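You operate a simulated robot arm through the tools that you are given. There is no shell and no other tool.

Carry out the task below with a simulated two-armed robot. There is one attempt and no reset: what you move stays moved.

## Task
Run the bench cylinder out and back once, fed from the yellow port.
Fine: red hose plug in, then the yellow lever open. White dial on 2 and green dial on 2 for the run. Blue hand valve ends on IN.

It is judged by the outcome, as a careful person would: the job done as asked, and still so three seconds after it is handed in. It fails if anything else is knocked over, pushed out of place, dropped, spilled or broken.

## Robot
Two 7-joint arms with fingered hands on one trunk that stands fixed in place. Base frame: the origin is at the foot of the trunk, x ahead of it, y to its left, z up. Units: cm, rad, N and s.
The left shoulder is at [2, 26.9, 119.7], the right one opposite. Each reaches about 129.8 cm from its shoulder. Payload 5 kg a hand.
The tool frame of a hand sits at the grasp point between the pads (the TCP): z along the fingers, y along the line on which they close. The tips reach 4.2 cm beyond it. The gripper opens to 20.8 cm; its body begins 11.9 cm behind the TCP. The gripper is a hand of 4 fingers: y runs from the thumb to the fingers, the wrist lies at [0, 0, -31.7] in the tool frame, and closing takes about 1.5 s.
Orientation is told as [roll, pitch, yaw] about the base's x, y, z axes, in that order, counted from this pose: with the fingers straight down and closing along the base's y, the tool's x points along the base's -x, its y along +y and its z along -z.

## Interface
- The arms move only by the tool send_rows. It takes "left_series", "right_series" or both (then of equal length, played together; a hand with none holds still); each is a list that holds one entry, the list of rows, each a list of 7 numbers: the shift along the base's x, y, z in units of 300 mm (1.0 is 300 mm), then the turn, a rotation vector about the base's x, y, z in units of 180 degrees (1.0 is 180 degrees), then the gripper command, from -1 (shut) to 1 (fully open), values between in proportion. In form: [[[x, y, z, rx, ry, rz, gripper], ...]]. A call has 1 to 20 rows; each row is the pose to reach, as a shift and turn from the pose commanded when the call began. A call with a number of a shift or a turn outside -1 to 1 is refused whole. A row lasts 0.2 s, in which the tool goes at most 5 cm and 0.15 rad; a call with a longer step from one row to the next is refused whole, and so is a gripper value outside its range. Where a pose cannot be reached the arm comes as near as it can. A force on the tool above 90 N (or 10 N above the force at the start of the call, whichever is more), or a blocked arm, ends the call early, and 0.2 s more pass. The fingers move at their own pace (about 15.3 cm/s each) and stop on an object; they squeeze with about 23 N. The grip force told is the motor's: it shows also when the fingers shut on nothing. Time passes only in rows, and 0.2 s behind the last, so rows that repeat a pose let the fingers close. It gives the time, the measured TCP pose, the force on the tool (base axes), the opening and the grip force at its end, in the units of the frame above (readings bear some noise), with the torque about the TCP (base axes, N m) and any sound that the robot's microphone picked up.
- Cameras (640 x 400 px; columns grow to the right, rows downward): "scene" is now at [15.66, 2.55, 146.92]; the picture's right is [0.27, -0.96, 0.00], its down [-0.49, -0.14, -0.86] and it looks along [0.83, 0.23, -0.51] (base axes); focal length 336 px, centre (320, 200). "left" rides on the left gripper at [-9.4, 0.1, -14.6] in its tool frame; the picture's right is [-0.02, -1.00, 0.00], its down [0.84, -0.01, -0.54] and it looks along [0.54, -0.01, 0.84] (tool axes); focal length 280 px, centre (320, 200). "right" rides on the right gripper at [9.4, 0.1, -14.6] in its tool frame; the picture's right is [-0.01, 1.00, 0.00], its down [-0.84, -0.01, -0.54] and it looks along [-0.54, -0.01, 0.84] (tool axes); focal length 280 px, centre (320, 200). There is no depth. A picture from a camera that has moved, and an enlarged one, comes with that camera's place and axes in the base frame and with its lens.
- capture(camera): a new picture of that camera. The clock stands still meanwhile.
- move_column(by): moves the trunk up (or, below 0, down) by that many cm; the arms and the scene camera ride with it, the base frame stays. It gives what a move gives, with no picture.
- hand_shape(shape, hand): the hand has 4 fingers and takes this shape, open, in about a second: jaw (thumb against the fingers, like two jaws); tri (thumb and two fingers); tip (a fingertip pinch); poke (one finger out to press); point (the index stretched); flat (the hand flat); cup (the hand cupped); fist (a fist). The gripper value then closes the fingers along that shape, each until it touches; the sizes above hold for jaw. It gives what a move gives, with no picture.
- pan_tilt(pan, tilt): turns the head with the scene camera to pan (to the left, within 1.396 rad either way) and tilt (down, from -0.506 to 1.204), counted from straight ahead of the robot (the tilt from the chest, where the trunk bows). It gives what a move gives.
- inspect(camera, box): a new picture of the part [left, top, right, bottom] of that camera's present view, enlarged. The clock stands still meanwhile.
- job_done(): hands the job in; it is judged then, once.

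Places have to be worked out from the pictures, the camera data and where the tool is seen. Open the grippers and draw the arms clear of the work before you hand the job in, unless the task says otherwise.

The tools are called by a JSON object that holds its "op" and its "data". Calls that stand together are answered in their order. send_rows: Moves the arms, as the interface text tells. Its arguments: {"type":"object","properties":{"left_series":{"type":"array","items":{"type":"array","items":{"type":"array","items":{"type":"number"}}}},"right_series":{"type":"array","items":{"type":"array","items":{"type":"array","items":{"type":"number"}}}}},"required":[]} The other tools are called the same way: move_column (by) moves the trunk up or down; hand_shape (shape, hand) gives the hand a shape; pan_tilt (pan, tilt) turns the head that bears the scene camera; capture (camera) takes a picture; inspect (camera, box) takes an enlarged picture of a part of a camera's view; job_done () hands the job in.

At the start:

```text
t: 0.0
left_tcp_pos: [47.12, 48.39, 112.55]
left_orientation: [-0.002, -0.003, 0.424]
left_wrist_force: [-0.1, -0.6, 0.1]
left_moment: [0.0, -0.01, -0.01]
left_finger_gap: 20.76
left_finger_force: 0.2
left_shape: jaw
right_tcp_pos: [57.2, -0.02, 122.22]
right_orientation: [0.001, -0.001, 0.423]
right_wrist_force: [0.4, 0.0, 0.0]
right_moment: [-0.02, -0.01, 0.01]
right_finger_gap: 20.79
right_finger_force: 0.1
right_shape: jaw
trunk travel left (down, up): [-57.5, 4.6]
head pan, tilt (commanded): [0.276, 0.536]
```

scene: 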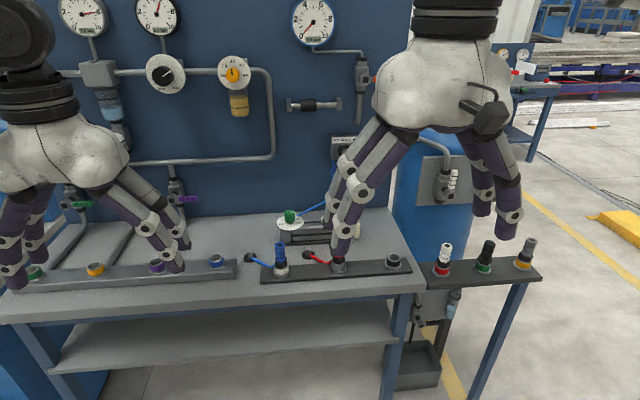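
right: 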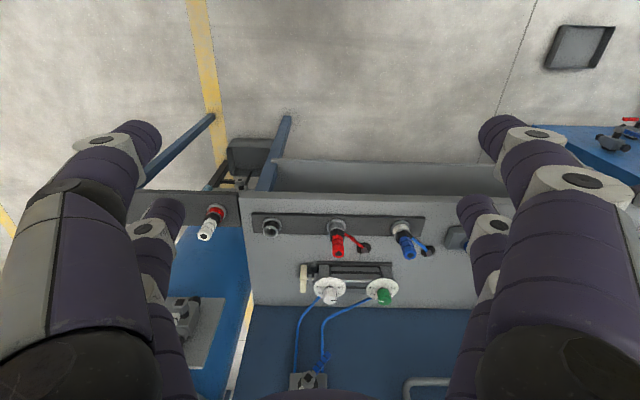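
left: 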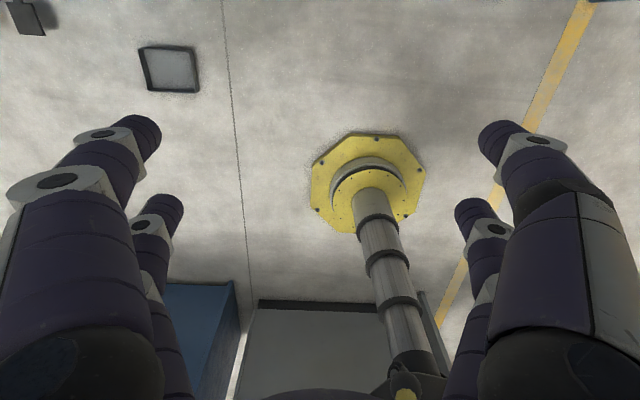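

The arms hide much of the bench, so I first look at the scene enlarged before moving anything.

{"op": "inspect", "data": {"camera": "scene", "box": [220, 180, 560, 392]}}

{"op": "inspect", "data": {"camera": "scene", "box": [0, 180, 260, 342]}}

{"op": "inspect", "data": {"camera": "scene", "box": [40, 0, 380, 212]}}

{"op": "inspect", "data": {"camera": "right", "box": [120, 170, 480, 395]}}

```text
1.88 times, centred on (390, 286) of scene
camera zoom: at [15.66, 2.55, 146.92], right [0.27, -0.96, 0.0], down [-0.49, -0.14, -0.86], along [0.83, 0.23, -0.51], focal length 632 px, centre (188, 38)
```

zoom: 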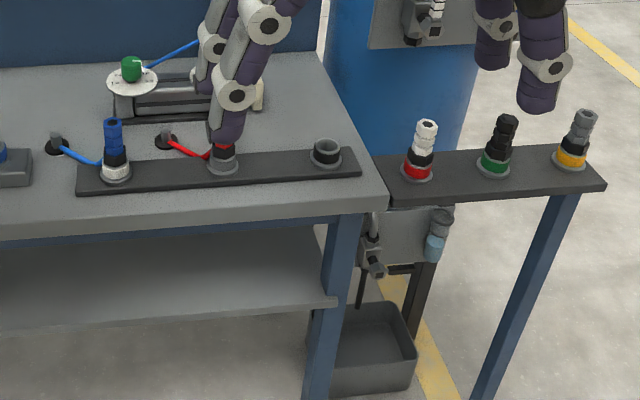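

```text
2.46 times, centred on (130, 261) of scene
camera zoom: at [15.66, 2.55, 146.92], right [0.27, -0.96, 0.0], down [-0.49, -0.14, -0.86], along [0.83, 0.23, -0.51], focal length 826 px, centre (788, 50)
```

zoom: 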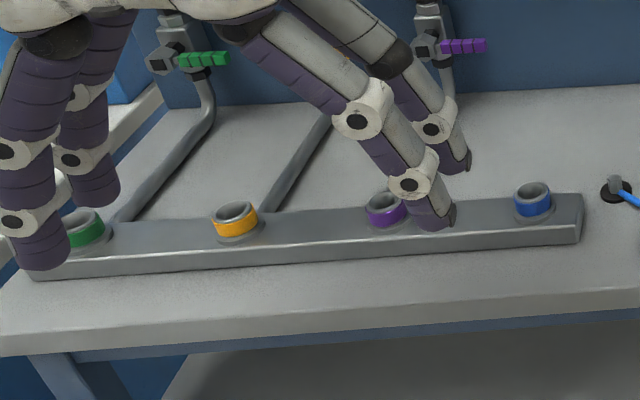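

```text
1.88 times, centred on (210, 106) of scene
camera zoom: at [15.66, 2.55, 146.92], right [0.27, -0.96, 0.0], down [-0.49, -0.14, -0.86], along [0.83, 0.23, -0.51], focal length 632 px, centre (527, 377)
```

zoom: 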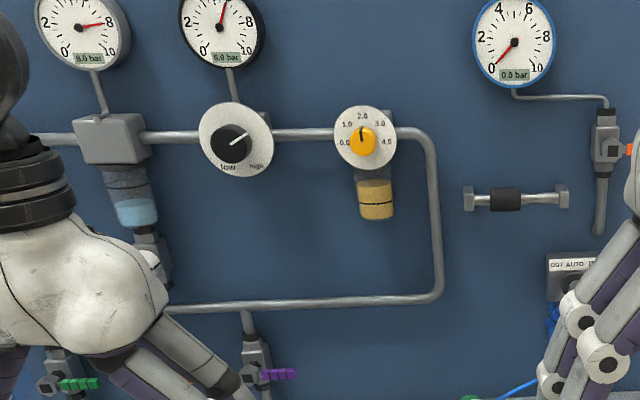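

```text
1.78 times, centred on (300, 282) of right
camera zoom: at [48.67, -3.82, 136.69], right [-0.4, 0.92, 0.0], down [0.77, 0.33, 0.54], along [0.49, 0.21, -0.84], focal length 498 px, centre (356, 53)
```

zoom: 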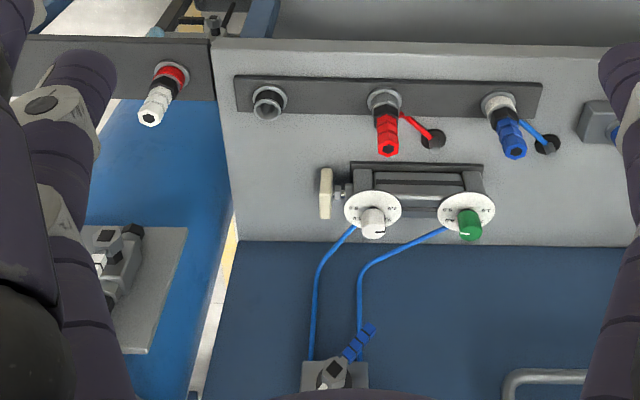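

Everything on the bench is partly hidden by the hands: I see a manifold with green, yellow, purple and blue ports at left, hoses red and blue in a parking rail, a cylinder with white and green dials, and a hand valve behind. I draw both hands back and outwards to get a clear view.

{"op": "send_rows", "data": {"left_series": [[[-0.05, 0.1, 0.0, 0, 0, 0, 1], [-0.1, 0.2, 0, 0, 0, 0, 1], [-0.15, 0.3, 0, 0, 0, 0, 1], [-0.2, 0.4, 0, 0, 0, 0, 1], [-0.25, 0.5, 0, 0, 0, 0, 1], [-0.3, 0.6, 0, 0, 0, 0, 1], [-0.35, 0.7, 0, 0, 0, 0, 1], [-0.4, 0.8, 0, 0, 0, 0, 1], [-0.45, 0.9, 0, 0, 0, 0, 1]]], "right_series": [[[-0.08, -0.11, 0, 0, 0, 0, 1], [-0.16, -0.22, 0, 0, 0, 0, 1], [-0.24, -0.33, 0, 0, 0, 0, 1], [-0.32, -0.44, 0, 0, 0, 0, 1], [-0.4, -0.55, 0, 0, 0, 0, 1], [-0.48, -0.66, 0, 0, 0, 0, 1], [-0.56, -0.77, 0, 0, 0, 0, 1], [-0.64, -0.88, 0, 0, 0, 0, 1], [-0.72, -0.99, 0, 0, 0, 0, 1]]]}}

{"op": "capture", "data": {"camera": "scene"}}

```text
t: 2.0
left_tcp_pos: [33.62, 75.19, 112.82]
left_orientation: [-0.001, -0.003, 0.424]
left_wrist_force: [1.0, -0.1, -0.5]
left_moment: [-0.07, 0.06, 0.02]
left_finger_gap: 20.78
left_finger_force: 0.1
left_shape: jaw
right_tcp_pos: [35.41, -30.09, 122.11]
right_orientation: [0.0, 0.0, 0.421]
right_wrist_force: [0.0, 0.0, 0.6]
right_moment: [-0.01, 0.01, 0.0]
right_finger_gap: 20.79
right_finger_force: 0.0
right_shape: jaw
trunk travel left (down, up): [-57.5, 4.6]
head pan, tilt (commanded): [0.276, 0.536]
```

```text
taken
camera scene: at [15.67, 2.56, 146.93], right [0.27, -0.96, 0.0], down [-0.49, -0.14, -0.86], along [0.83, 0.23, -0.51], focal length 336 px, centre (320, 200)
```

scene: 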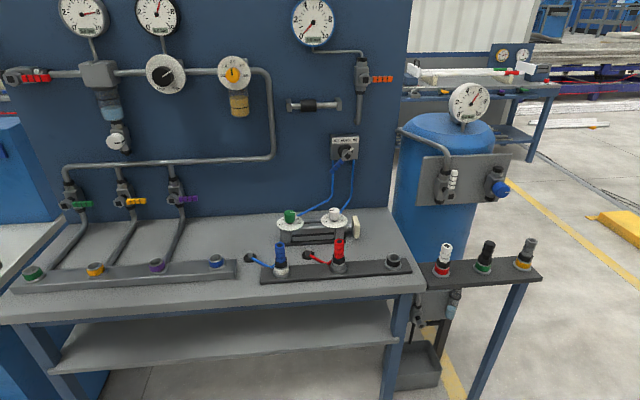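

Now the bench is in clear view. I enlarge its parts to read the dials, levers and labels.

{"op": "inspect", "data": {"camera": "scene", "box": [0, 150, 200, 300]}}

{"op": "inspect", "data": {"camera": "scene", "box": [0, 0, 280, 175]}}

{"op": "inspect", "data": {"camera": "scene", "box": [240, 110, 420, 290]}}

{"op": "inspect", "data": {"camera": "scene", "box": [260, 190, 380, 265]}}

{"op": "inspect", "data": {"camera": "scene", "box": [320, 120, 380, 170]}}

{"op": "inspect", "data": {"camera": "scene", "box": [280, 0, 400, 120]}}

{"op": "inspect", "data": {"camera": "scene", "box": [400, 70, 560, 290]}}

```text
2.67 times, centred on (100, 225) of scene
camera zoom: at [15.67, 2.56, 146.93], right [0.27, -0.96, 0.0], down [-0.49, -0.14, -0.86], along [0.83, 0.23, -0.51], focal length 895 px, centre (907, 133)
```

zoom: 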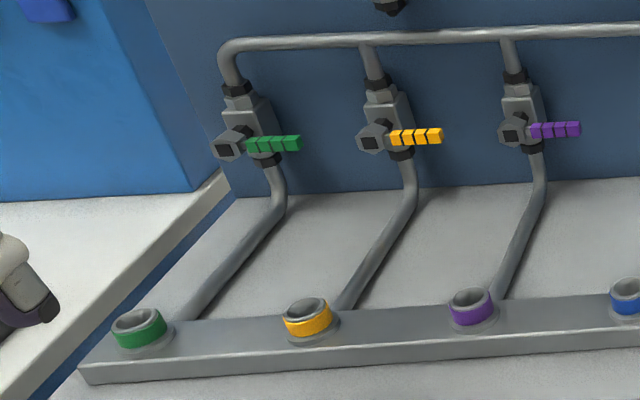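

```text
2.29 times, centred on (140, 88) of scene
camera zoom: at [15.67, 2.56, 146.93], right [0.27, -0.96, 0.0], down [-0.49, -0.14, -0.86], along [0.83, 0.23, -0.51], focal length 767 px, centre (731, 457)
```

zoom: 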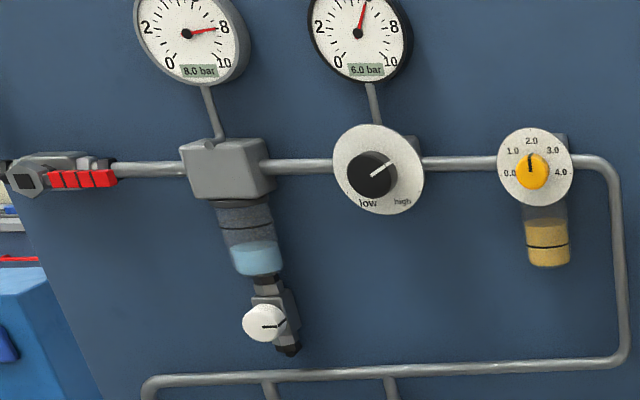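

```text
2.22 times, centred on (330, 200) of scene
camera zoom: at [15.67, 2.56, 146.93], right [0.27, -0.96, 0.0], down [-0.49, -0.14, -0.86], along [0.83, 0.23, -0.51], focal length 746 px, centre (298, 200)
```

zoom: 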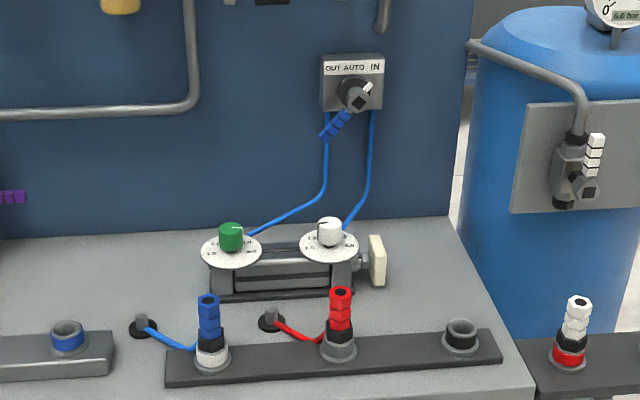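

```text
5.33 times, centred on (320, 228) of scene
camera zoom: at [15.67, 2.56, 146.93], right [0.27, -0.96, 0.0], down [-0.49, -0.14, -0.86], along [0.83, 0.23, -0.51], focal length 1790 px, centre (320, 53)
```

zoom: 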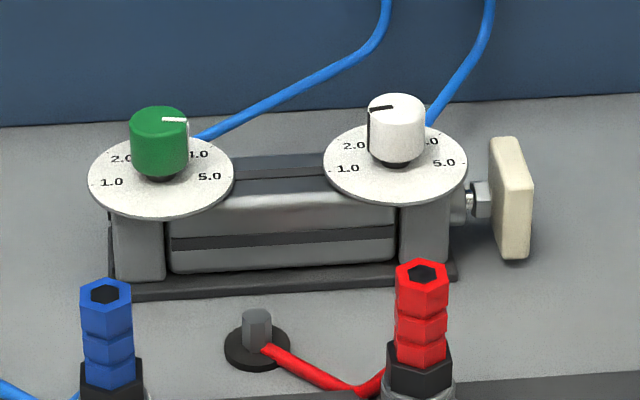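

```text
8.00 times, centred on (350, 145) of scene
camera zoom: at [15.67, 2.56, 146.93], right [0.27, -0.96, 0.0], down [-0.49, -0.14, -0.86], along [0.83, 0.23, -0.51], focal length 2684 px, centre (80, 640)
```

zoom: 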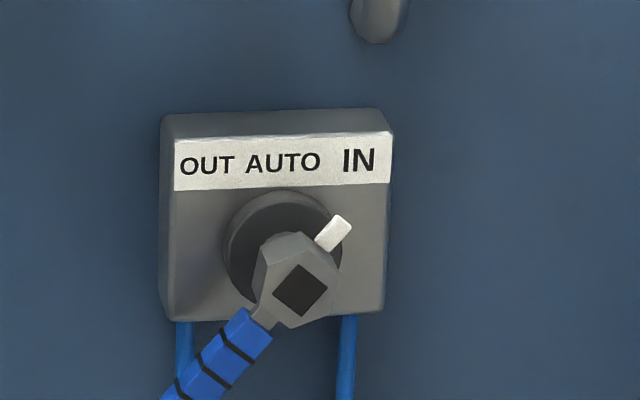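

```text
3.33 times, centred on (340, 60) of scene
camera zoom: at [15.67, 2.56, 146.93], right [0.27, -0.96, 0.0], down [-0.49, -0.14, -0.86], along [0.83, 0.23, -0.51], focal length 1118 px, centre (253, 667)
```

zoom: 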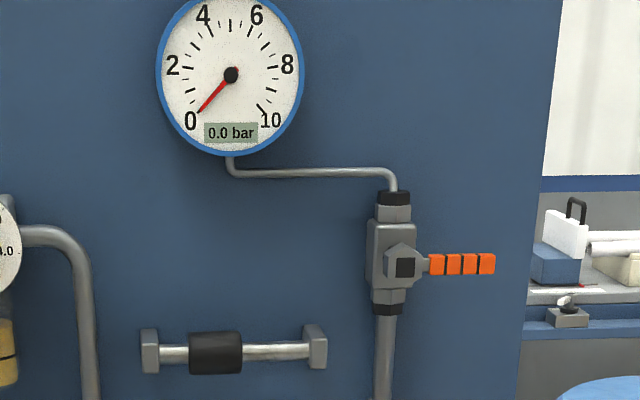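

```text
1.82 times, centred on (480, 180) of scene
camera zoom: at [15.67, 2.56, 146.93], right [0.27, -0.96, 0.0], down [-0.49, -0.14, -0.86], along [0.83, 0.23, -0.51], focal length 610 px, centre (29, 236)
```

zoom: 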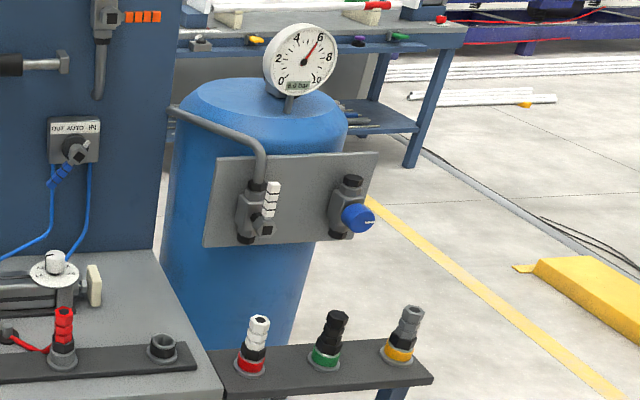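

The hand valve's pointer is on IN, the yellow lever stands crosswise (closed), and the red plug sits in the parking rail at about (87.5, 17, 80); the yellow port is at about (69, 84, 81). I bring the left hand high over the red plug to look at it with the left camera.

{"op": "send_rows", "data": {"left_series": [[[0.1, -0.108, 0.0, 0, 0, 0, 0.2], [0.2, -0.216, 0, 0, 0, 0, 0.2], [0.3, -0.324, 0, 0, 0, 0, 0.2], [0.4, -0.432, 0, 0, 0, 0, 0.2], [0.5, -0.54, 0, 0, 0, 0, 0.2], [0.6, -0.648, 0, 0, 0, 0, 0.2], [0.7, -0.756, 0, 0, 0, 0, 0.2], [0.8, -0.864, 0, 0, 0, 0, 0.2], [0.9, -0.972, 0, 0, 0, 0, 0.2]]]}}

{"op": "send_rows", "data": {"left_series": [[[0.1, -0.107, 0.0, 0, 0, 0, 0.2], [0.2, -0.214, 0, 0, 0, 0, 0.2], [0.3, -0.321, 0, 0, 0, 0, 0.2], [0.4, -0.428, 0, 0, 0, 0, 0.2], [0.5, -0.535, 0, 0, 0, 0, 0.2], [0.6, -0.642, 0, 0, 0, 0, 0.2], [0.7, -0.749, 0, 0, 0, 0, 0.2], [0.8, -0.856, 0, 0, 0, 0, 0.2], [0.9, -0.963, 0, 0, 0, 0, 0.2]]]}}

{"op": "capture", "data": {"camera": "left"}}

{"op": "capture", "data": {"camera": "scene"}}

```text
t: 4.0
left_tcp_pos: [60.83, 46.07, 112.35]
left_orientation: [-0.002, -0.001, 0.428]
left_wrist_force: [0.0, 0.0, -0.2]
left_moment: [0.04, 0.1, 0.03]
left_finger_gap: 12.51
left_finger_force: 0.0
left_shape: jaw
right_tcp_pos: [35.7, -30.06, 121.94]
right_orientation: [-0.001, -0.001, 0.424]
right_wrist_force: [0.8, -0.1, -0.5]
right_moment: [0.03, 0.13, 0.02]
right_finger_gap: 20.81
right_finger_force: 0.1
right_shape: jaw
trunk travel left (down, up): [-57.5, 4.6]
head pan, tilt (commanded): [0.276, 0.536]
```

```text
t: 6.0
left_tcp_pos: [77.03, 28.16, 111.92]
left_orientation: [-0.006, -0.003, 0.426]
left_wrist_force: [-0.3, 1.1, 0.9]
left_moment: [-0.01, -0.12, 0.01]
left_finger_gap: 12.46
left_finger_force: 0.1
left_shape: jaw
left hand out of reach, approached as far as the arm can: row 6, 7, 8, 9
right_tcp_pos: [35.46, -29.77, 122.07]
right_orientation: [-0.002, -0.002, 0.422]
right_wrist_force: [-1.4, -0.3, -0.1]
right_moment: [-0.04, -0.2, 0.01]
right_finger_gap: 20.78
right_finger_force: 0.2
right_shape: jaw
trunk travel left (down, up): [-57.5, 4.6]
head pan, tilt (commanded): [0.276, 0.536]
```

```text
taken
camera left: at [85.41, 32.32, 126.7], right [0.43, -0.9, 0.0], down [-0.76, -0.36, 0.54], along [-0.48, -0.23, -0.84], focal length 280 px, centre (320, 200)
```

left: 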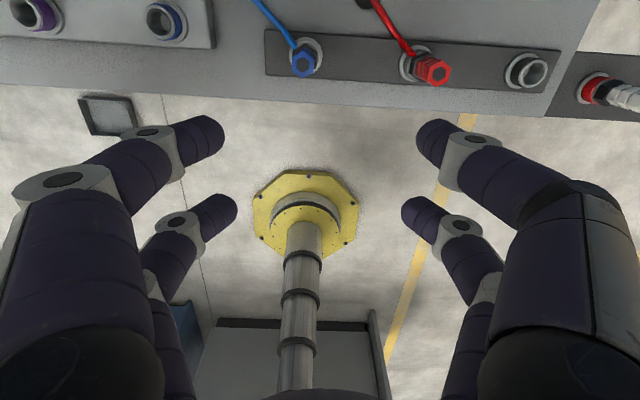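

```text
taken
camera scene: at [15.56, 2.57, 146.93], right [0.27, -0.96, 0.0], down [-0.49, -0.14, -0.86], along [0.83, 0.23, -0.51], focal length 336 px, centre (320, 200)
```

scene: 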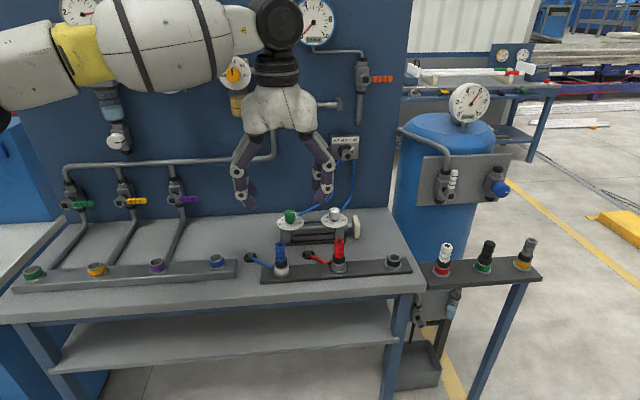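

The left arm stopped short at (77, 28, 112), out of reach with the hand straight down at that height. I lower the target by 8 cm (tips still above the knob tops, which I judge at z≈95) to see if reach gets better lower down.

{"op": "send_rows", "data": {"left_series": [[[0, 0, -0.13, 0, 0, 0, 0.2], [0, 0, -0.26, 0, 0, 0, 0.2], [0, 0, -0.26, 0, 0, 0, 0.2]]]}}

{"op": "capture", "data": {"camera": "left"}}

{"op": "capture", "data": {"camera": "scene"}}

```text
t: 6.8
left_tcp_pos: [77.09, 28.07, 103.96]
left_orientation: [-0.001, -0.001, 0.424]
left_wrist_force: [-1.5, -0.9, 0.5]
left_moment: [0.02, -0.05, -0.01]
left_finger_gap: 12.47
left_finger_force: 0.1
left_shape: jaw
right_tcp_pos: [35.49, -29.97, 121.98]
right_orientation: [0.0, 0.0, 0.423]
right_wrist_force: [0.2, 0.1, 0.1]
right_moment: [0.0, -0.08, 0.02]
right_finger_gap: 20.79
right_finger_force: 0.0
right_shape: jaw
trunk travel left (down, up): [-57.5, 4.6]
head pan, tilt (commanded): [0.276, 0.536]
```

```text
taken
camera left: at [85.41, 32.22, 118.68], right [0.43, -0.91, 0.0], down [-0.76, -0.36, 0.54], along [-0.49, -0.23, -0.84], focal length 280 px, centre (320, 200)
```

left: 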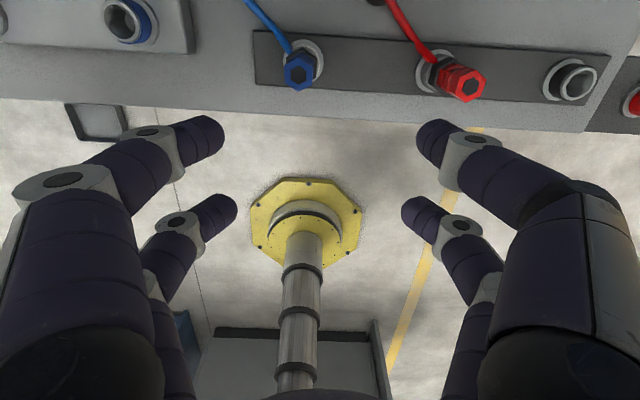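

```text
taken
camera scene: at [15.59, 2.55, 146.93], right [0.27, -0.96, 0.0], down [-0.49, -0.14, -0.86], along [0.83, 0.23, -0.51], focal length 336 px, centre (320, 200)
```

scene: 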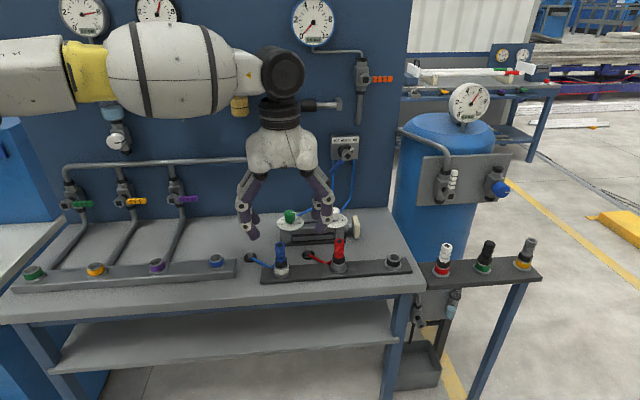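

Lowering reset the command to the reached spot. Now at z=104 I try going on toward the plug at about (87, 17).

{"op": "send_rows", "data": {"left_series": [[[0.085, -0.093, 0, 0, 0, 0, 0.0], [0.17, -0.187, 0, 0, 0, 0, 0.0], [0.255, -0.28, 0, 0, 0, 0, 0.0], [0.34, -0.373, 0, 0, 0, 0, 0.0]]]}}

{"op": "capture", "data": {"camera": "left"}}

{"op": "capture", "data": {"camera": "scene"}}

```text
t: 7.8
left_tcp_pos: [77.44, 27.7, 103.88]
left_orientation: [-0.004, -0.001, 0.423]
left_wrist_force: [-0.1, -0.3, -0.3]
left_moment: [0.0, 0.03, 0.0]
left_finger_gap: 10.46
left_finger_force: 0.0
left_shape: jaw
left hand out of reach, approached as far as the arm can: row 1, 2, 3, 4
right_tcp_pos: [35.61, -29.78, 122.05]
right_orientation: [-0.001, 0.001, 0.423]
right_wrist_force: [0.2, 0.1, -0.1]
right_moment: [0.03, 0.03, 0.0]
right_finger_gap: 20.76
right_finger_force: 0.1
right_shape: jaw
trunk travel left (down, up): [-57.5, 4.6]
head pan, tilt (commanded): [0.276, 0.536]
```

```text
taken
camera left: at [85.8, 31.81, 118.7], right [0.43, -0.91, 0.0], down [-0.76, -0.36, 0.54], along [-0.48, -0.23, -0.84], focal length 280 px, centre (320, 200)
```

left: 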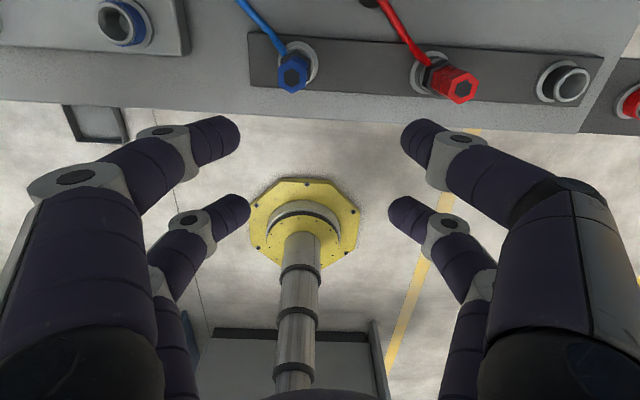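

```text
taken
camera scene: at [15.71, 2.54, 146.91], right [0.27, -0.96, 0.0], down [-0.49, -0.14, -0.86], along [0.83, 0.23, -0.51], focal length 336 px, centre (320, 200)
```

scene: 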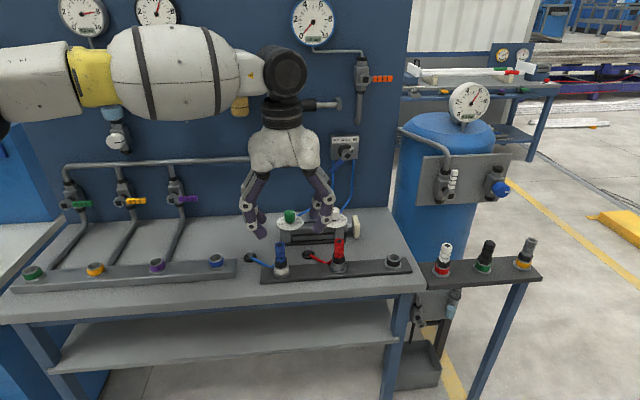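

The limit seems to be the wrist bend with the hand straight down, so I tilt the left hand 45° forward (fingers pointing down and away from the robot), which also brings its camera above the fingers.

{"op": "send_rows", "data": {"left_series": [[[0, 0, 0, 0.0173, -0.038, 0, 0.0], [0, 0, 0, 0.0345, -0.076, 0, 0.0], [0, 0, 0, 0.0515, -0.114, 0, 0.0], [0, 0, 0, 0.0685, -0.152, 0, 0.0], [0, 0, 0, 0.0857, -0.19, 0, 0.0], [0, 0, 0, 0.1028, -0.228, 0, 0.0], [0, 0, 0, 0.1028, -0.228, 0, 0.0]]]}}

{"op": "send_rows", "data": {"left_series": [[[0.08, -0.088, 0, 0, 0, 0, 0.0], [0.16, -0.176, 0, 0, 0, 0, 0.0], [0.24, -0.264, 0, 0, 0, 0, 0.0], [0.3, -0.35, 0, 0, 0, 0, 0.0]]]}}

{"op": "capture", "data": {"camera": "left"}}

{"op": "capture", "data": {"camera": "scene"}}

```text
t: 9.4
left_tcp_pos: [77.04, 28.02, 104.31]
left_orientation: [-0.001, -0.789, 0.427]
left_wrist_force: [-0.2, 0.0, 0.0]
left_moment: [0.03, -0.01, -0.02]
left_finger_gap: 10.47
left_finger_force: 0.0
left_shape: jaw
right_tcp_pos: [35.58, -30.06, 122.01]
right_orientation: [0.001, -0.001, 0.421]
right_wrist_force: [0.1, -0.4, 0.2]
right_moment: [-0.01, -0.03, 0.0]
right_finger_gap: 20.79
right_finger_force: 0.0
right_shape: jaw
trunk travel left (down, up): [-57.5, 4.6]
head pan, tilt (commanded): [0.276, 0.536]
```

```text
t: 10.4
left_tcp_pos: [80.69, 26.47, 105.13]
left_orientation: [-0.006, -0.789, 0.425]
left_wrist_force: [-0.2, -0.2, 0.2]
left_moment: [0.04, 0.02, 0.01]
left_finger_gap: 10.43
left_finger_force: 0.0
left_shape: jaw
left hand out of reach, approached as far as the arm can: row 1, 2, 3, 4
right_tcp_pos: [35.68, -30.01, 122.06]
right_orientation: [0.001, 0.0, 0.422]
right_wrist_force: [-0.1, 0.1, -0.1]
right_moment: [0.0, 0.01, 0.0]
right_finger_gap: 20.8
right_finger_force: 0.0
right_shape: jaw
trunk travel left (down, up): [-57.5, 4.6]
head pan, tilt (commanded): [0.276, 0.536]
```

```text
taken
camera left: at [77.11, 25.22, 122.12], right [0.42, -0.91, 0.01], down [-0.89, -0.41, -0.22], along [0.2, 0.08, -0.98], focal length 280 px, centre (320, 200)
```

left: 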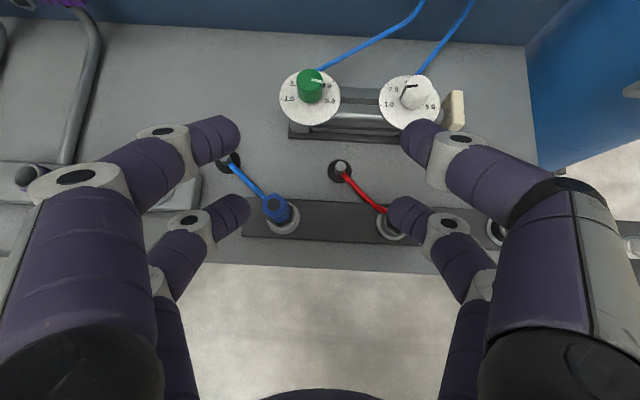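

```text
taken
camera scene: at [15.68, 2.54, 146.93], right [0.27, -0.96, 0.0], down [-0.49, -0.14, -0.86], along [0.83, 0.23, -0.51], focal length 336 px, centre (320, 200)
```

scene: 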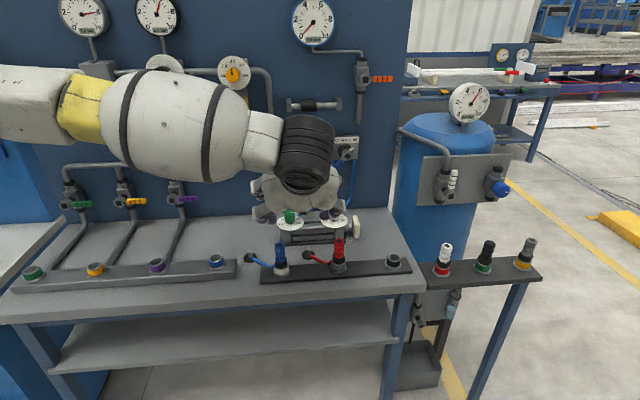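

Still blocked although the wrist is only ~60 cm from the shoulder, so some joint limit is at work: the forearm comes from the left while the hand points left-forward. I turn the hand clockwise (yaw to about -0.2) so it lines up with the forearm, then try again toward the plug.

{"op": "send_rows", "data": {"left_series": [[[0, 0, 0, 0, 0, -0.04, 0.0], [0, 0, 0, 0, 0, -0.08, 0.0], [0, 0, 0, 0, 0, -0.12, 0.0], [0, 0, 0, 0, 0, -0.16, 0.0], [0, 0, 0, 0, 0, -0.2, 0.0], [0, 0, 0, 0, 0, -0.2, 0.0]]]}}

{"op": "send_rows", "data": {"left_series": [[[0.05, -0.08, 0, 0, 0, 0, 0.0], [0.1, -0.16, 0, 0, 0, 0, 0.0], [0.15, -0.24, 0, 0, 0, 0, 0.0], [0.18, -0.3, 0, 0, 0, 0, 0.0]]]}}

{"op": "capture", "data": {"camera": "left"}}

{"op": "capture", "data": {"camera": "scene"}}

```text
t: 11.8
left_tcp_pos: [80.83, 26.39, 104.92]
left_orientation: [-0.002, -0.787, -0.204]
left_wrist_force: [0.0, -0.6, -0.5]
left_moment: [0.02, 0.0, 0.02]
left_finger_gap: 10.43
left_finger_force: 0.0
left_shape: jaw
right_tcp_pos: [35.74, -30.04, 122.12]
right_orientation: [-0.001, 0.001, 0.422]
right_wrist_force: [0.3, 0.3, -0.2]
right_moment: [0.04, 0.0, 0.01]
right_finger_gap: 20.76
right_finger_force: 0.1
right_shape: jaw
trunk travel left (down, up): [-57.5, 4.6]
head pan, tilt (commanded): [0.276, 0.536]
```

```text
t: 12.8
left_tcp_pos: [86.07, 17.55, 104.67]
left_orientation: [-0.003, -0.787, -0.203]
left_wrist_force: [-0.2, 0.6, 0.1]
left_moment: [0.02, 0.09, -0.02]
left_finger_gap: 10.4
left_finger_force: 0.0
left_shape: jaw
right_tcp_pos: [35.73, -29.93, 122.1]
right_orientation: [0.0, 0.0, 0.422]
right_wrist_force: [1.0, 0.0, 0.3]
right_moment: [-0.05, 0.09, -0.04]
right_finger_gap: 20.8
right_finger_force: 0.0
right_shape: jaw
trunk travel left (down, up): [-57.5, 4.6]
head pan, tilt (commanded): [0.276, 0.536]
```

```text
taken
camera left: at [82.45, 18.59, 121.78], right [-0.19, -0.98, 0.01], down [-0.96, 0.19, -0.22], along [0.21, -0.05, -0.98], focal length 280 px, centre (320, 200)
```

left: 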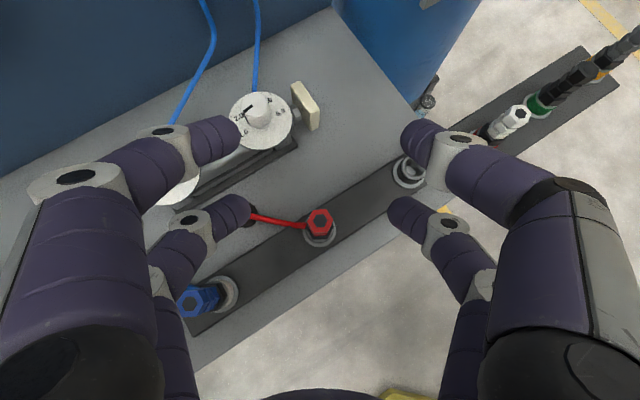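

```text
taken
camera scene: at [15.71, 2.6, 146.91], right [0.27, -0.96, 0.0], down [-0.49, -0.14, -0.86], along [0.83, 0.23, -0.51], focal length 336 px, centre (320, 200)
```

scene: 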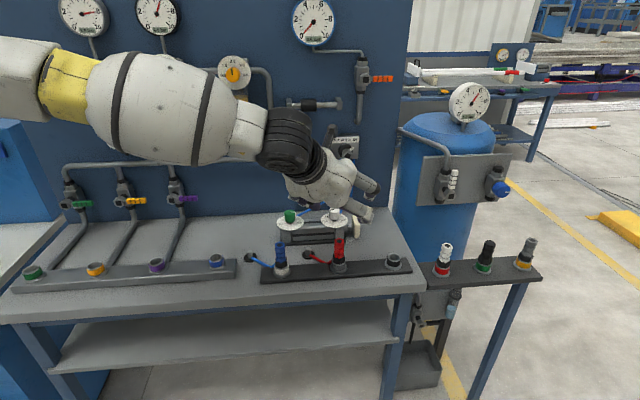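

Now the arm gets there: TCP at (86.1, 17.6, 104.7), and the left camera sees the red plug nearly from above between the fingers. I enlarge to place the plug exactly and read the white dial.

{"op": "inspect", "data": {"camera": "left", "box": [230, 170, 410, 282]}}

{"op": "inspect", "data": {"camera": "left", "box": [180, 70, 340, 170]}}

{"op": "inspect", "data": {"camera": "scene", "box": [270, 200, 410, 288]}}

```text
3.56 times, centred on (320, 226) of left
camera zoom: at [82.45, 18.59, 121.78], right [-0.19, -0.98, 0.01], down [-0.96, 0.19, -0.22], along [0.21, -0.05, -0.98], focal length 997 px, centre (320, 108)
```

zoom: 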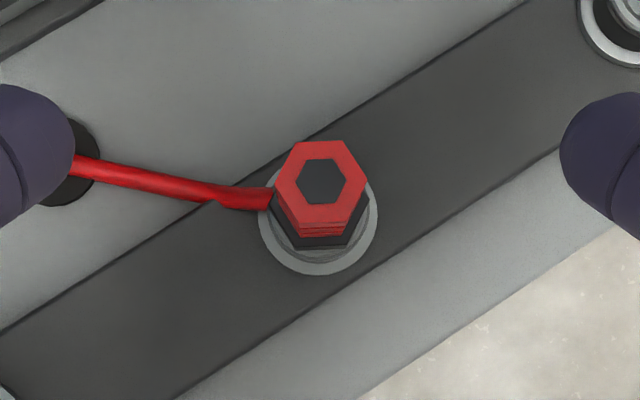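

```text
4.00 times, centred on (260, 120) of left
camera zoom: at [82.45, 18.59, 121.78], right [-0.19, -0.98, 0.01], down [-0.96, 0.19, -0.22], along [0.21, -0.05, -0.98], focal length 1122 px, centre (560, 520)
```

zoom: 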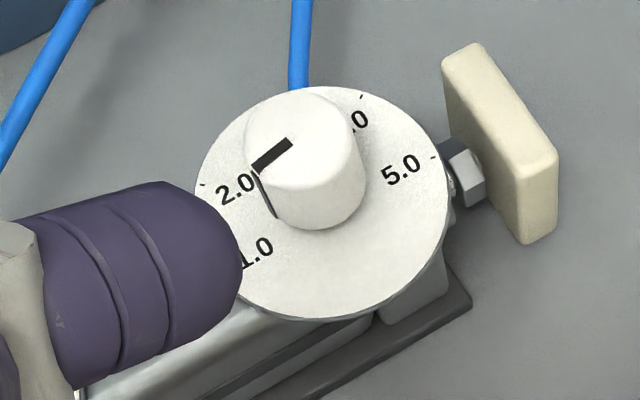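

```text
4.55 times, centred on (340, 244) of scene
camera zoom: at [15.71, 2.6, 146.91], right [0.27, -0.96, 0.0], down [-0.49, -0.14, -0.86], along [0.83, 0.23, -0.51], focal length 1525 px, centre (229, 0)
```

zoom: 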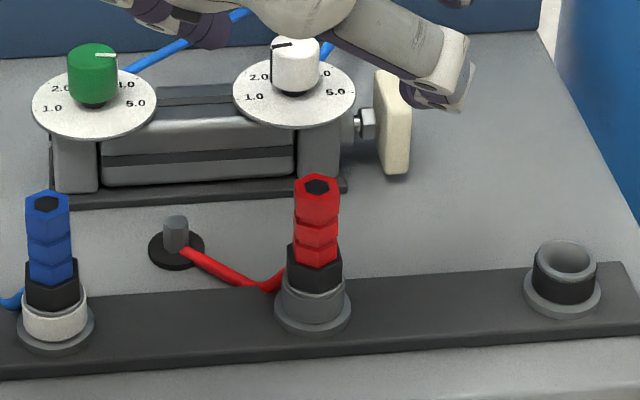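

The red plug's axis is at about (86.8, 17.2), top at z≈90, socket rim at ≈83. In the jaw shape the paired fingers stand ~5.4 cm apart, a poor fit for a 2.6 cm plug, so I raise the hand a bit and look at the "tri" shape.

{"op": "send_rows", "data": {"left_series": [[[-0.05, 0, 0.1, 0, 0, 0, 0.0], [-0.1, 0, 0.2, 0, 0, 0, 0.0]]]}}

{"op": "hand_shape", "data": {"shape": "tri", "hand": "left"}}

{"op": "capture", "data": {"camera": "left"}}

{"op": "capture", "data": {"camera": "scene"}}

```text
t: 13.4
left_tcp_pos: [82.91, 17.57, 110.93]
left_orientation: [-0.002, -0.785, -0.205]
left_wrist_force: [-0.3, 0.5, 0.1]
left_moment: [0.01, -0.09, 0.01]
left_finger_gap: 10.42
left_finger_force: 0.1
left_shape: jaw
right_tcp_pos: [35.44, -30.14, 122.03]
right_orientation: [0.0, -0.002, 0.421]
right_wrist_force: [-0.2, -1.1, 0.7]
right_moment: [0.0, -0.01, 0.0]
right_finger_gap: 20.8
right_finger_force: 0.2
right_shape: jaw
trunk travel left (down, up): [-57.5, 4.6]
head pan, tilt (commanded): [0.276, 0.536]
```

```text
t: 14.3
left_tcp_pos: [82.95, 17.41, 110.8]
left_orientation: [-0.003, -0.788, -0.203]
left_wrist_force: [-0.2, 0.0, -0.6]
left_moment: [0.02, -0.01, -0.02]
left_finger_gap: 20.76
left_finger_force: 0.0
left_shape: tri
right_tcp_pos: [35.65, -29.97, 122.07]
right_orientation: [0.001, 0.0, 0.424]
right_wrist_force: [0.1, 0.1, 0.2]
right_moment: [-0.03, -0.01, 0.0]
right_finger_gap: 20.79
right_finger_force: 0.0
right_shape: jaw
trunk travel left (down, up): [-57.5, 4.6]
head pan, tilt (commanded): [0.276, 0.536]
```

```text
taken
camera left: at [79.26, 18.5, 127.93], right [-0.19, -0.98, 0.01], down [-0.96, 0.19, -0.22], along [0.21, -0.05, -0.98], focal length 280 px, centre (320, 200)
```

left: 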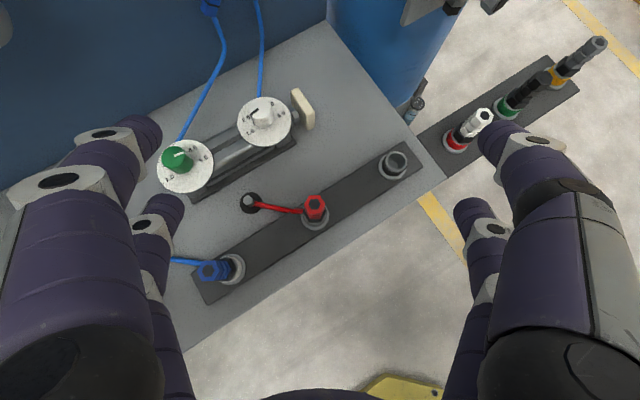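

```text
taken
camera scene: at [15.68, 2.55, 146.92], right [0.27, -0.96, 0.0], down [-0.49, -0.14, -0.86], along [0.83, 0.23, -0.51], focal length 336 px, centre (320, 200)
```

scene: 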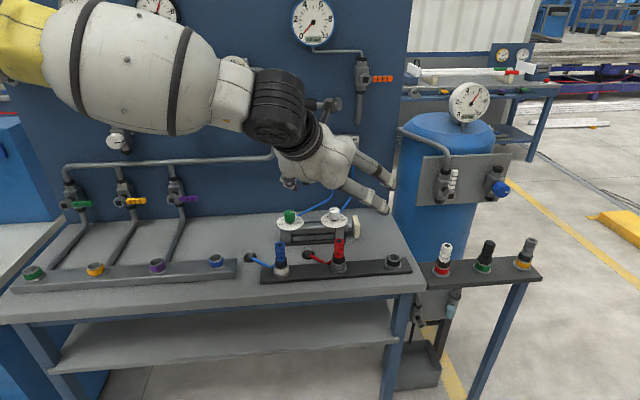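

In tri shape the open fingers look much the same; I close them on the empty air here to see how they meet.

{"op": "send_rows", "data": {"left_series": [[[0, 0, 0, 0, 0, 0, -0.8], [0, 0, 0, 0, 0, 0, -0.8], [0, 0, 0, 0, 0, 0, -0.8], [0, 0, 0, 0, 0, 0, -0.8], [0, 0, 0, 0, 0, 0, -0.8], [0, 0, 0, 0, 0, 0, -0.8]]]}}

{"op": "capture", "data": {"camera": "left"}}

```text
t: 15.7
left_tcp_pos: [82.87, 17.56, 110.94]
left_orientation: [-0.004, -0.788, -0.203]
left_wrist_force: [-0.5, 0.6, 0.9]
left_moment: [-0.01, 0.02, -0.01]
left_finger_gap: 2.09
left_finger_force: 0.2
left_shape: tri
right_tcp_pos: [35.61, -30.05, 122.06]
right_orientation: [-0.001, 0.001, 0.423]
right_wrist_force: [0.9, -0.1, 0.2]
right_moment: [-0.02, 0.0, 0.01]
right_finger_gap: 20.8
right_finger_force: 0.0
right_shape: jaw
trunk travel left (down, up): [-57.5, 4.6]
head pan, tilt (commanded): [0.276, 0.536]
```

```text
taken
camera left: at [79.24, 18.5, 127.96], right [-0.19, -0.98, 0.01], down [-0.96, 0.19, -0.22], along [0.21, -0.05, -0.98], focal length 280 px, centre (320, 200)
```

left: 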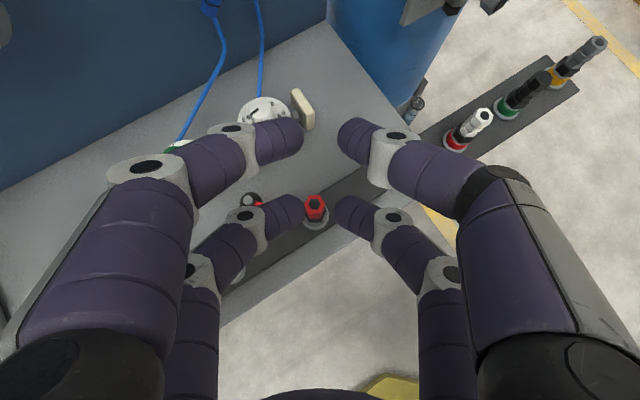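

The pairs stay about 5.4 cm apart in tri as well. I try the "tip" shape the same way.

{"op": "hand_shape", "data": {"shape": "tip", "hand": "left"}}

{"op": "capture", "data": {"camera": "left"}}

{"op": "send_rows", "data": {"left_series": [[[0, 0, 0, 0, 0, 0, -0.8], [0, 0, 0, 0, 0, 0, -0.8], [0, 0, 0, 0, 0, 0, -0.8], [0, 0, 0, 0, 0, 0, -0.8], [0, 0, 0, 0, 0, 0, -0.8], [0, 0, 0, 0, 0, 0, -0.8]]]}}

{"op": "capture", "data": {"camera": "left"}}

{"op": "inspect", "data": {"camera": "scene", "box": [240, 100, 440, 225]}}

```text
t: 16.6
left_tcp_pos: [82.88, 17.41, 111.02]
left_orientation: [-0.003, -0.788, -0.203]
left_wrist_force: [0.1, 0.3, -0.2]
left_moment: [-0.03, -0.03, -0.01]
left_finger_gap: 20.78
left_finger_force: 0.1
left_shape: tip
right_tcp_pos: [35.47, -30.0, 122.05]
right_orientation: [0.0, -0.001, 0.422]
right_wrist_force: [0.3, 0.4, -0.5]
right_moment: [0.0, 0.0, 0.04]
right_finger_gap: 20.76
right_finger_force: 0.1
right_shape: jaw
trunk travel left (down, up): [-57.5, 4.6]
head pan, tilt (commanded): [0.276, 0.536]
```

```text
taken
camera left: at [79.24, 18.5, 127.96], right [-0.19, -0.98, 0.01], down [-0.96, 0.19, -0.22], along [0.21, -0.05, -0.98], focal length 280 px, centre (320, 200)
```

left: 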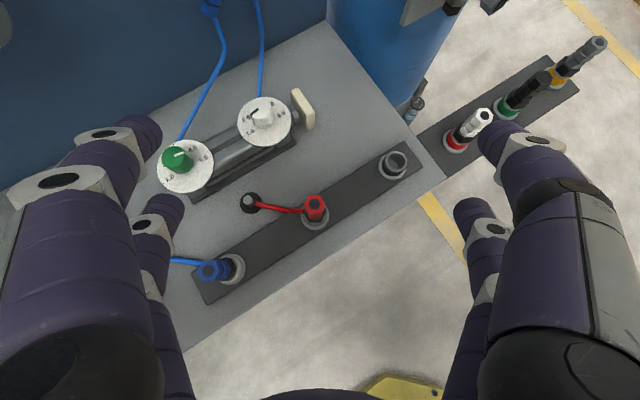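

```text
t: 18.0
left_tcp_pos: [82.85, 17.51, 110.93]
left_orientation: [-0.004, -0.786, -0.201]
left_wrist_force: [-0.5, -0.5, 1.1]
left_moment: [0.01, -0.03, -0.04]
left_finger_gap: 2.12
left_finger_force: 0.2
left_shape: tip
right_tcp_pos: [35.63, -29.92, 122.12]
right_orientation: [0.001, 0.001, 0.422]
right_wrist_force: [0.3, 0.1, 0.7]
right_moment: [-0.02, 0.02, 0.01]
right_finger_gap: 20.78
right_finger_force: 0.0
right_shape: jaw
trunk travel left (down, up): [-57.5, 4.6]
head pan, tilt (commanded): [0.276, 0.536]
```

```text
taken
camera left: at [79.24, 18.5, 127.96], right [-0.19, -0.98, 0.01], down [-0.96, 0.19, -0.22], along [0.21, -0.05, -0.98], focal length 280 px, centre (320, 200)
```

left: 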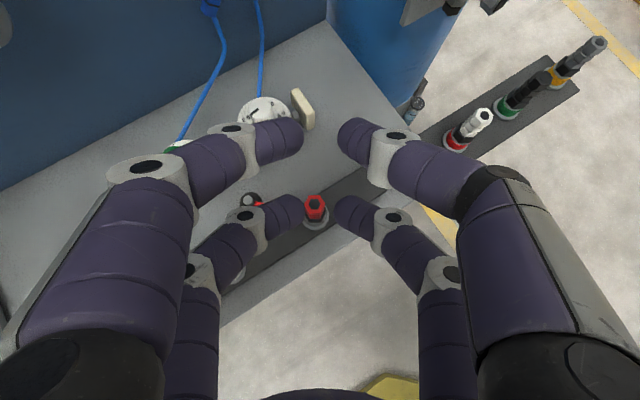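

```text
3.20 times, centred on (340, 162) of scene
camera zoom: at [15.67, 2.55, 146.92], right [0.27, -0.96, 0.0], down [-0.49, -0.14, -0.86], along [0.83, 0.23, -0.51], focal length 1074 px, centre (256, 320)
```

zoom: 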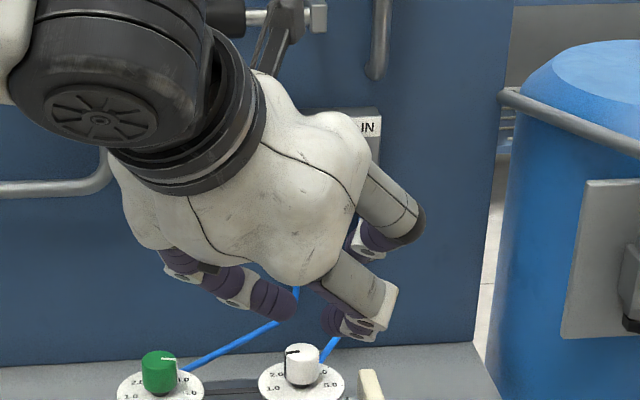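

All grasp shapes use two opposed fingertip pairs about 5.9 cm apart (tool x≈±2.95, meeting ~3.4 cm beyond the TCP), so I will pinch the plug with the rear pair only, closing square on its hex flats, which needs yaw ≈ -0.62. I go back to jaw, turn the yaw, and check the pinch geometry in the air.

{"op": "hand_shape", "data": {"shape": "jaw", "hand": "left"}}

{"op": "send_rows", "data": {"left_series": [[[0, 0, 0, 0, 0, -0.045, -0.75], [0, 0, 0, 0, 0, -0.09, -0.75], [0, 0, 0, 0, 0, -0.134, -0.75], [0, 0, 0, 0, 0, -0.134, -0.75], [0, 0, 0, 0, 0, -0.134, -0.75], [0, 0, 0, 0, 0, -0.134, -0.75]]]}}

{"op": "capture", "data": {"camera": "left"}}

```text
t: 18.9
left_tcp_pos: [82.87, 17.46, 110.91]
left_orientation: [-0.003, -0.786, -0.204]
left_wrist_force: [0.5, -1.0, 0.9]
left_moment: [-0.01, 0.0, -0.01]
left_finger_gap: 20.78
left_finger_force: 0.0
left_shape: jaw
right_tcp_pos: [35.72, -29.92, 122.08]
right_orientation: [0.0, 0.0, 0.422]
right_wrist_force: [0.2, 0.2, 0.1]
right_moment: [0.02, -0.02, 0.0]
right_finger_gap: 20.77
right_finger_force: 0.0
right_shape: jaw
trunk travel left (down, up): [-57.5, 4.6]
head pan, tilt (commanded): [0.276, 0.536]
```

```text
t: 20.3
left_tcp_pos: [82.98, 17.46, 110.91]
left_orientation: [-0.001, -0.787, -0.626]
left_wrist_force: [-0.3, -0.9, 0.8]
left_moment: [0.04, 0.0, 0.02]
left_finger_gap: 2.65
left_finger_force: 0.1
left_shape: jaw
right_tcp_pos: [35.56, -30.14, 122.05]
right_orientation: [-0.002, 0.001, 0.423]
right_wrist_force: [0.6, -0.1, 0.7]
right_moment: [0.04, -0.01, -0.01]
right_finger_gap: 20.81
right_finger_force: 0.0
right_shape: jaw
trunk travel left (down, up): [-57.5, 4.6]
head pan, tilt (commanded): [0.276, 0.536]
```

```text
taken
camera left: at [80.04, 19.88, 127.96], right [-0.58, -0.82, 0.01], down [-0.8, 0.56, -0.22], along [0.17, -0.13, -0.98], focal length 280 px, centre (320, 200)
```

left: 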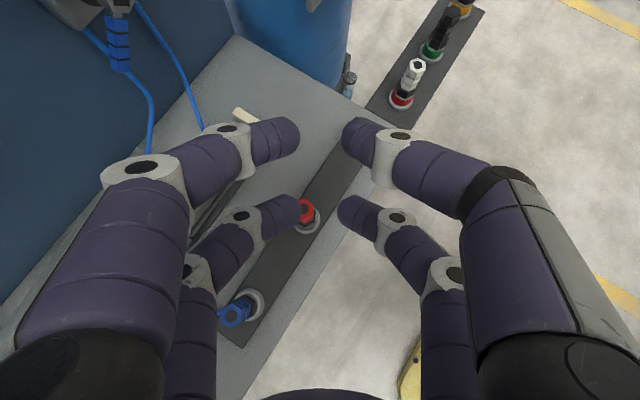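

Geometry confirmed at yaw -0.626. I open to about 8 cm and descend to just above the plug, aiming the rear fingertip pair at the plug axis.

{"op": "send_rows", "data": {"left_series": [[[0.03, 0, -0.08, 0, 0, 0, -0.2], [0.06, 0, -0.2, 0, 0, 0, -0.2], [0.09, 0, -0.32, 0, 0, 0, -0.2], [0.117, 0, -0.42, 0, 0, 0, -0.2], [0.117, 0, -0.42, 0, 0, 0, -0.2]]]}}

{"op": "capture", "data": {"camera": "left"}}

{"op": "inspect", "data": {"camera": "scene", "box": [240, 160, 440, 285]}}

```text
t: 21.5
left_tcp_pos: [86.36, 17.5, 98.36]
left_orientation: [-0.002, -0.787, -0.625]
left_wrist_force: [0.4, 0.0, 1.0]
left_moment: [0.05, -0.01, 0.03]
left_finger_gap: 8.29
left_finger_force: 0.0
left_shape: jaw
right_tcp_pos: [35.62, -29.98, 122.1]
right_orientation: [0.0, -0.001, 0.424]
right_wrist_force: [-0.2, -0.4, 0.3]
right_moment: [0.07, -0.07, -0.03]
right_finger_gap: 20.79
right_finger_force: 0.0
right_shape: jaw
trunk travel left (down, up): [-57.5, 4.6]
head pan, tilt (commanded): [0.276, 0.536]
```

```text
taken
camera left: at [83.44, 19.87, 115.33], right [-0.58, -0.82, 0.01], down [-0.8, 0.56, -0.22], along [0.17, -0.14, -0.98], focal length 280 px, centre (320, 200)
```

left: 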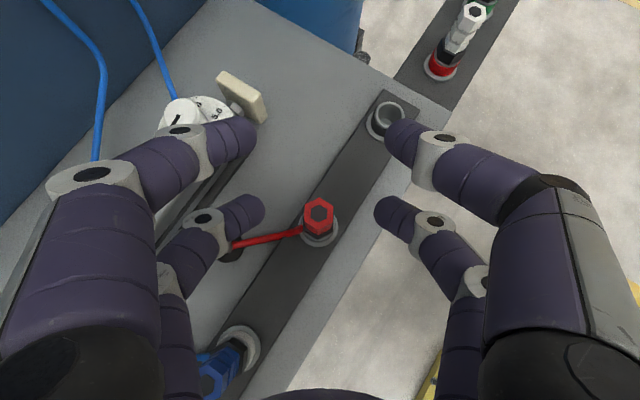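

```text
3.20 times, centred on (340, 222) of scene
camera zoom: at [15.61, 2.5, 146.94], right [0.27, -0.96, 0.0], down [-0.49, -0.14, -0.86], along [0.83, 0.23, -0.51], focal length 1074 px, centre (256, 128)
```

zoom: 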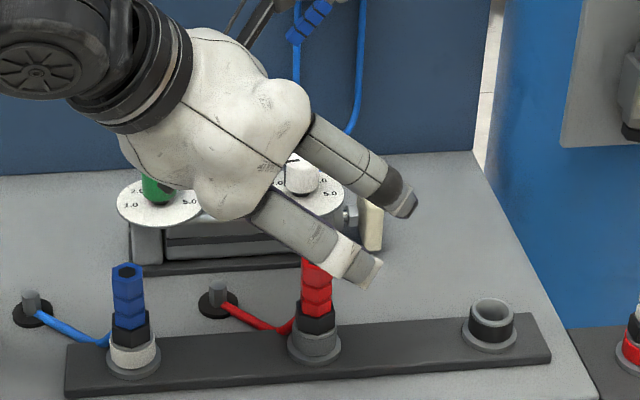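

The plug top lies right between the rear fingertips in the picture (axis ≈ (86.75, 17.25)), tips now at z≈94. I descend 6 cm so the tips meet the red hex at z≈88, then close.

{"op": "send_rows", "data": {"left_series": [[[0.004, 0, -0.07, 0, 0, 0, -0.2], [0.004, 0, -0.14, 0, 0, 0, -0.2], [0.004, 0, -0.202, 0, 0, 0, -0.2], [0.004, 0, -0.202, 0, 0, 0, -0.2]]]}}

{"op": "capture", "data": {"camera": "left"}}

{"op": "inspect", "data": {"camera": "scene", "box": [240, 160, 440, 285]}}

```text
t: 22.5
left_tcp_pos: [86.79, 17.52, 92.32]
left_orientation: [-0.003, -0.786, -0.626]
left_wrist_force: [-0.4, 0.0, -0.2]
left_moment: [-0.01, 0.01, 0.03]
left_finger_gap: 8.27
left_finger_force: 0.1
left_shape: jaw
right_tcp_pos: [35.58, -30.02, 122.11]
right_orientation: [0.0, 0.001, 0.422]
right_wrist_force: [0.4, -0.4, -0.5]
right_moment: [-0.03, -0.02, -0.02]
right_finger_gap: 20.79
right_finger_force: 0.0
right_shape: jaw
trunk travel left (down, up): [-57.5, 4.6]
head pan, tilt (commanded): [0.276, 0.536]
```

```text
taken
camera left: at [83.74, 19.92, 109.3], right [-0.58, -0.82, 0.01], down [-0.8, 0.56, -0.22], along [0.17, -0.13, -0.98], focal length 280 px, centre (320, 200)
```

left: 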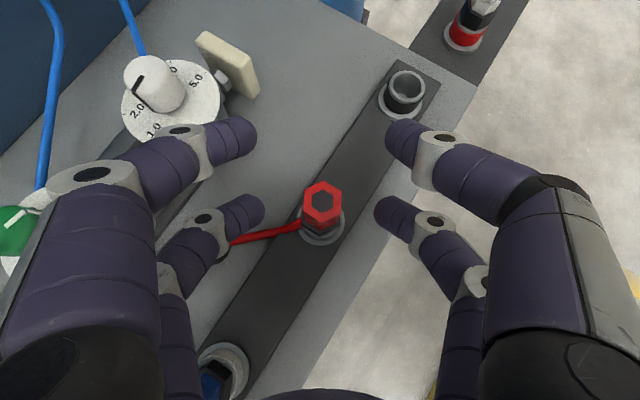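

```text
3.20 times, centred on (340, 222) of scene
camera zoom: at [15.65, 2.54, 146.93], right [0.27, -0.96, 0.0], down [-0.49, -0.14, -0.86], along [0.83, 0.23, -0.51], focal length 1074 px, centre (256, 128)
```

zoom: 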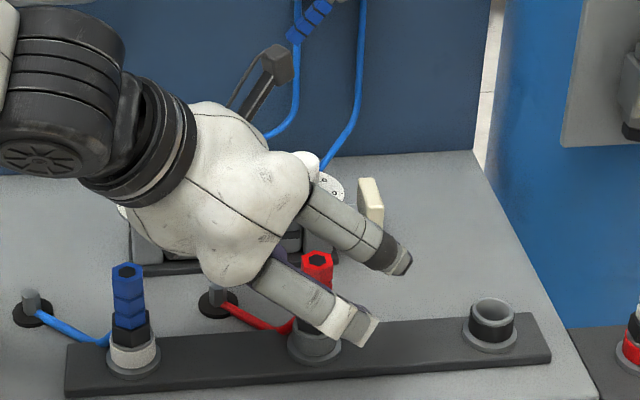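

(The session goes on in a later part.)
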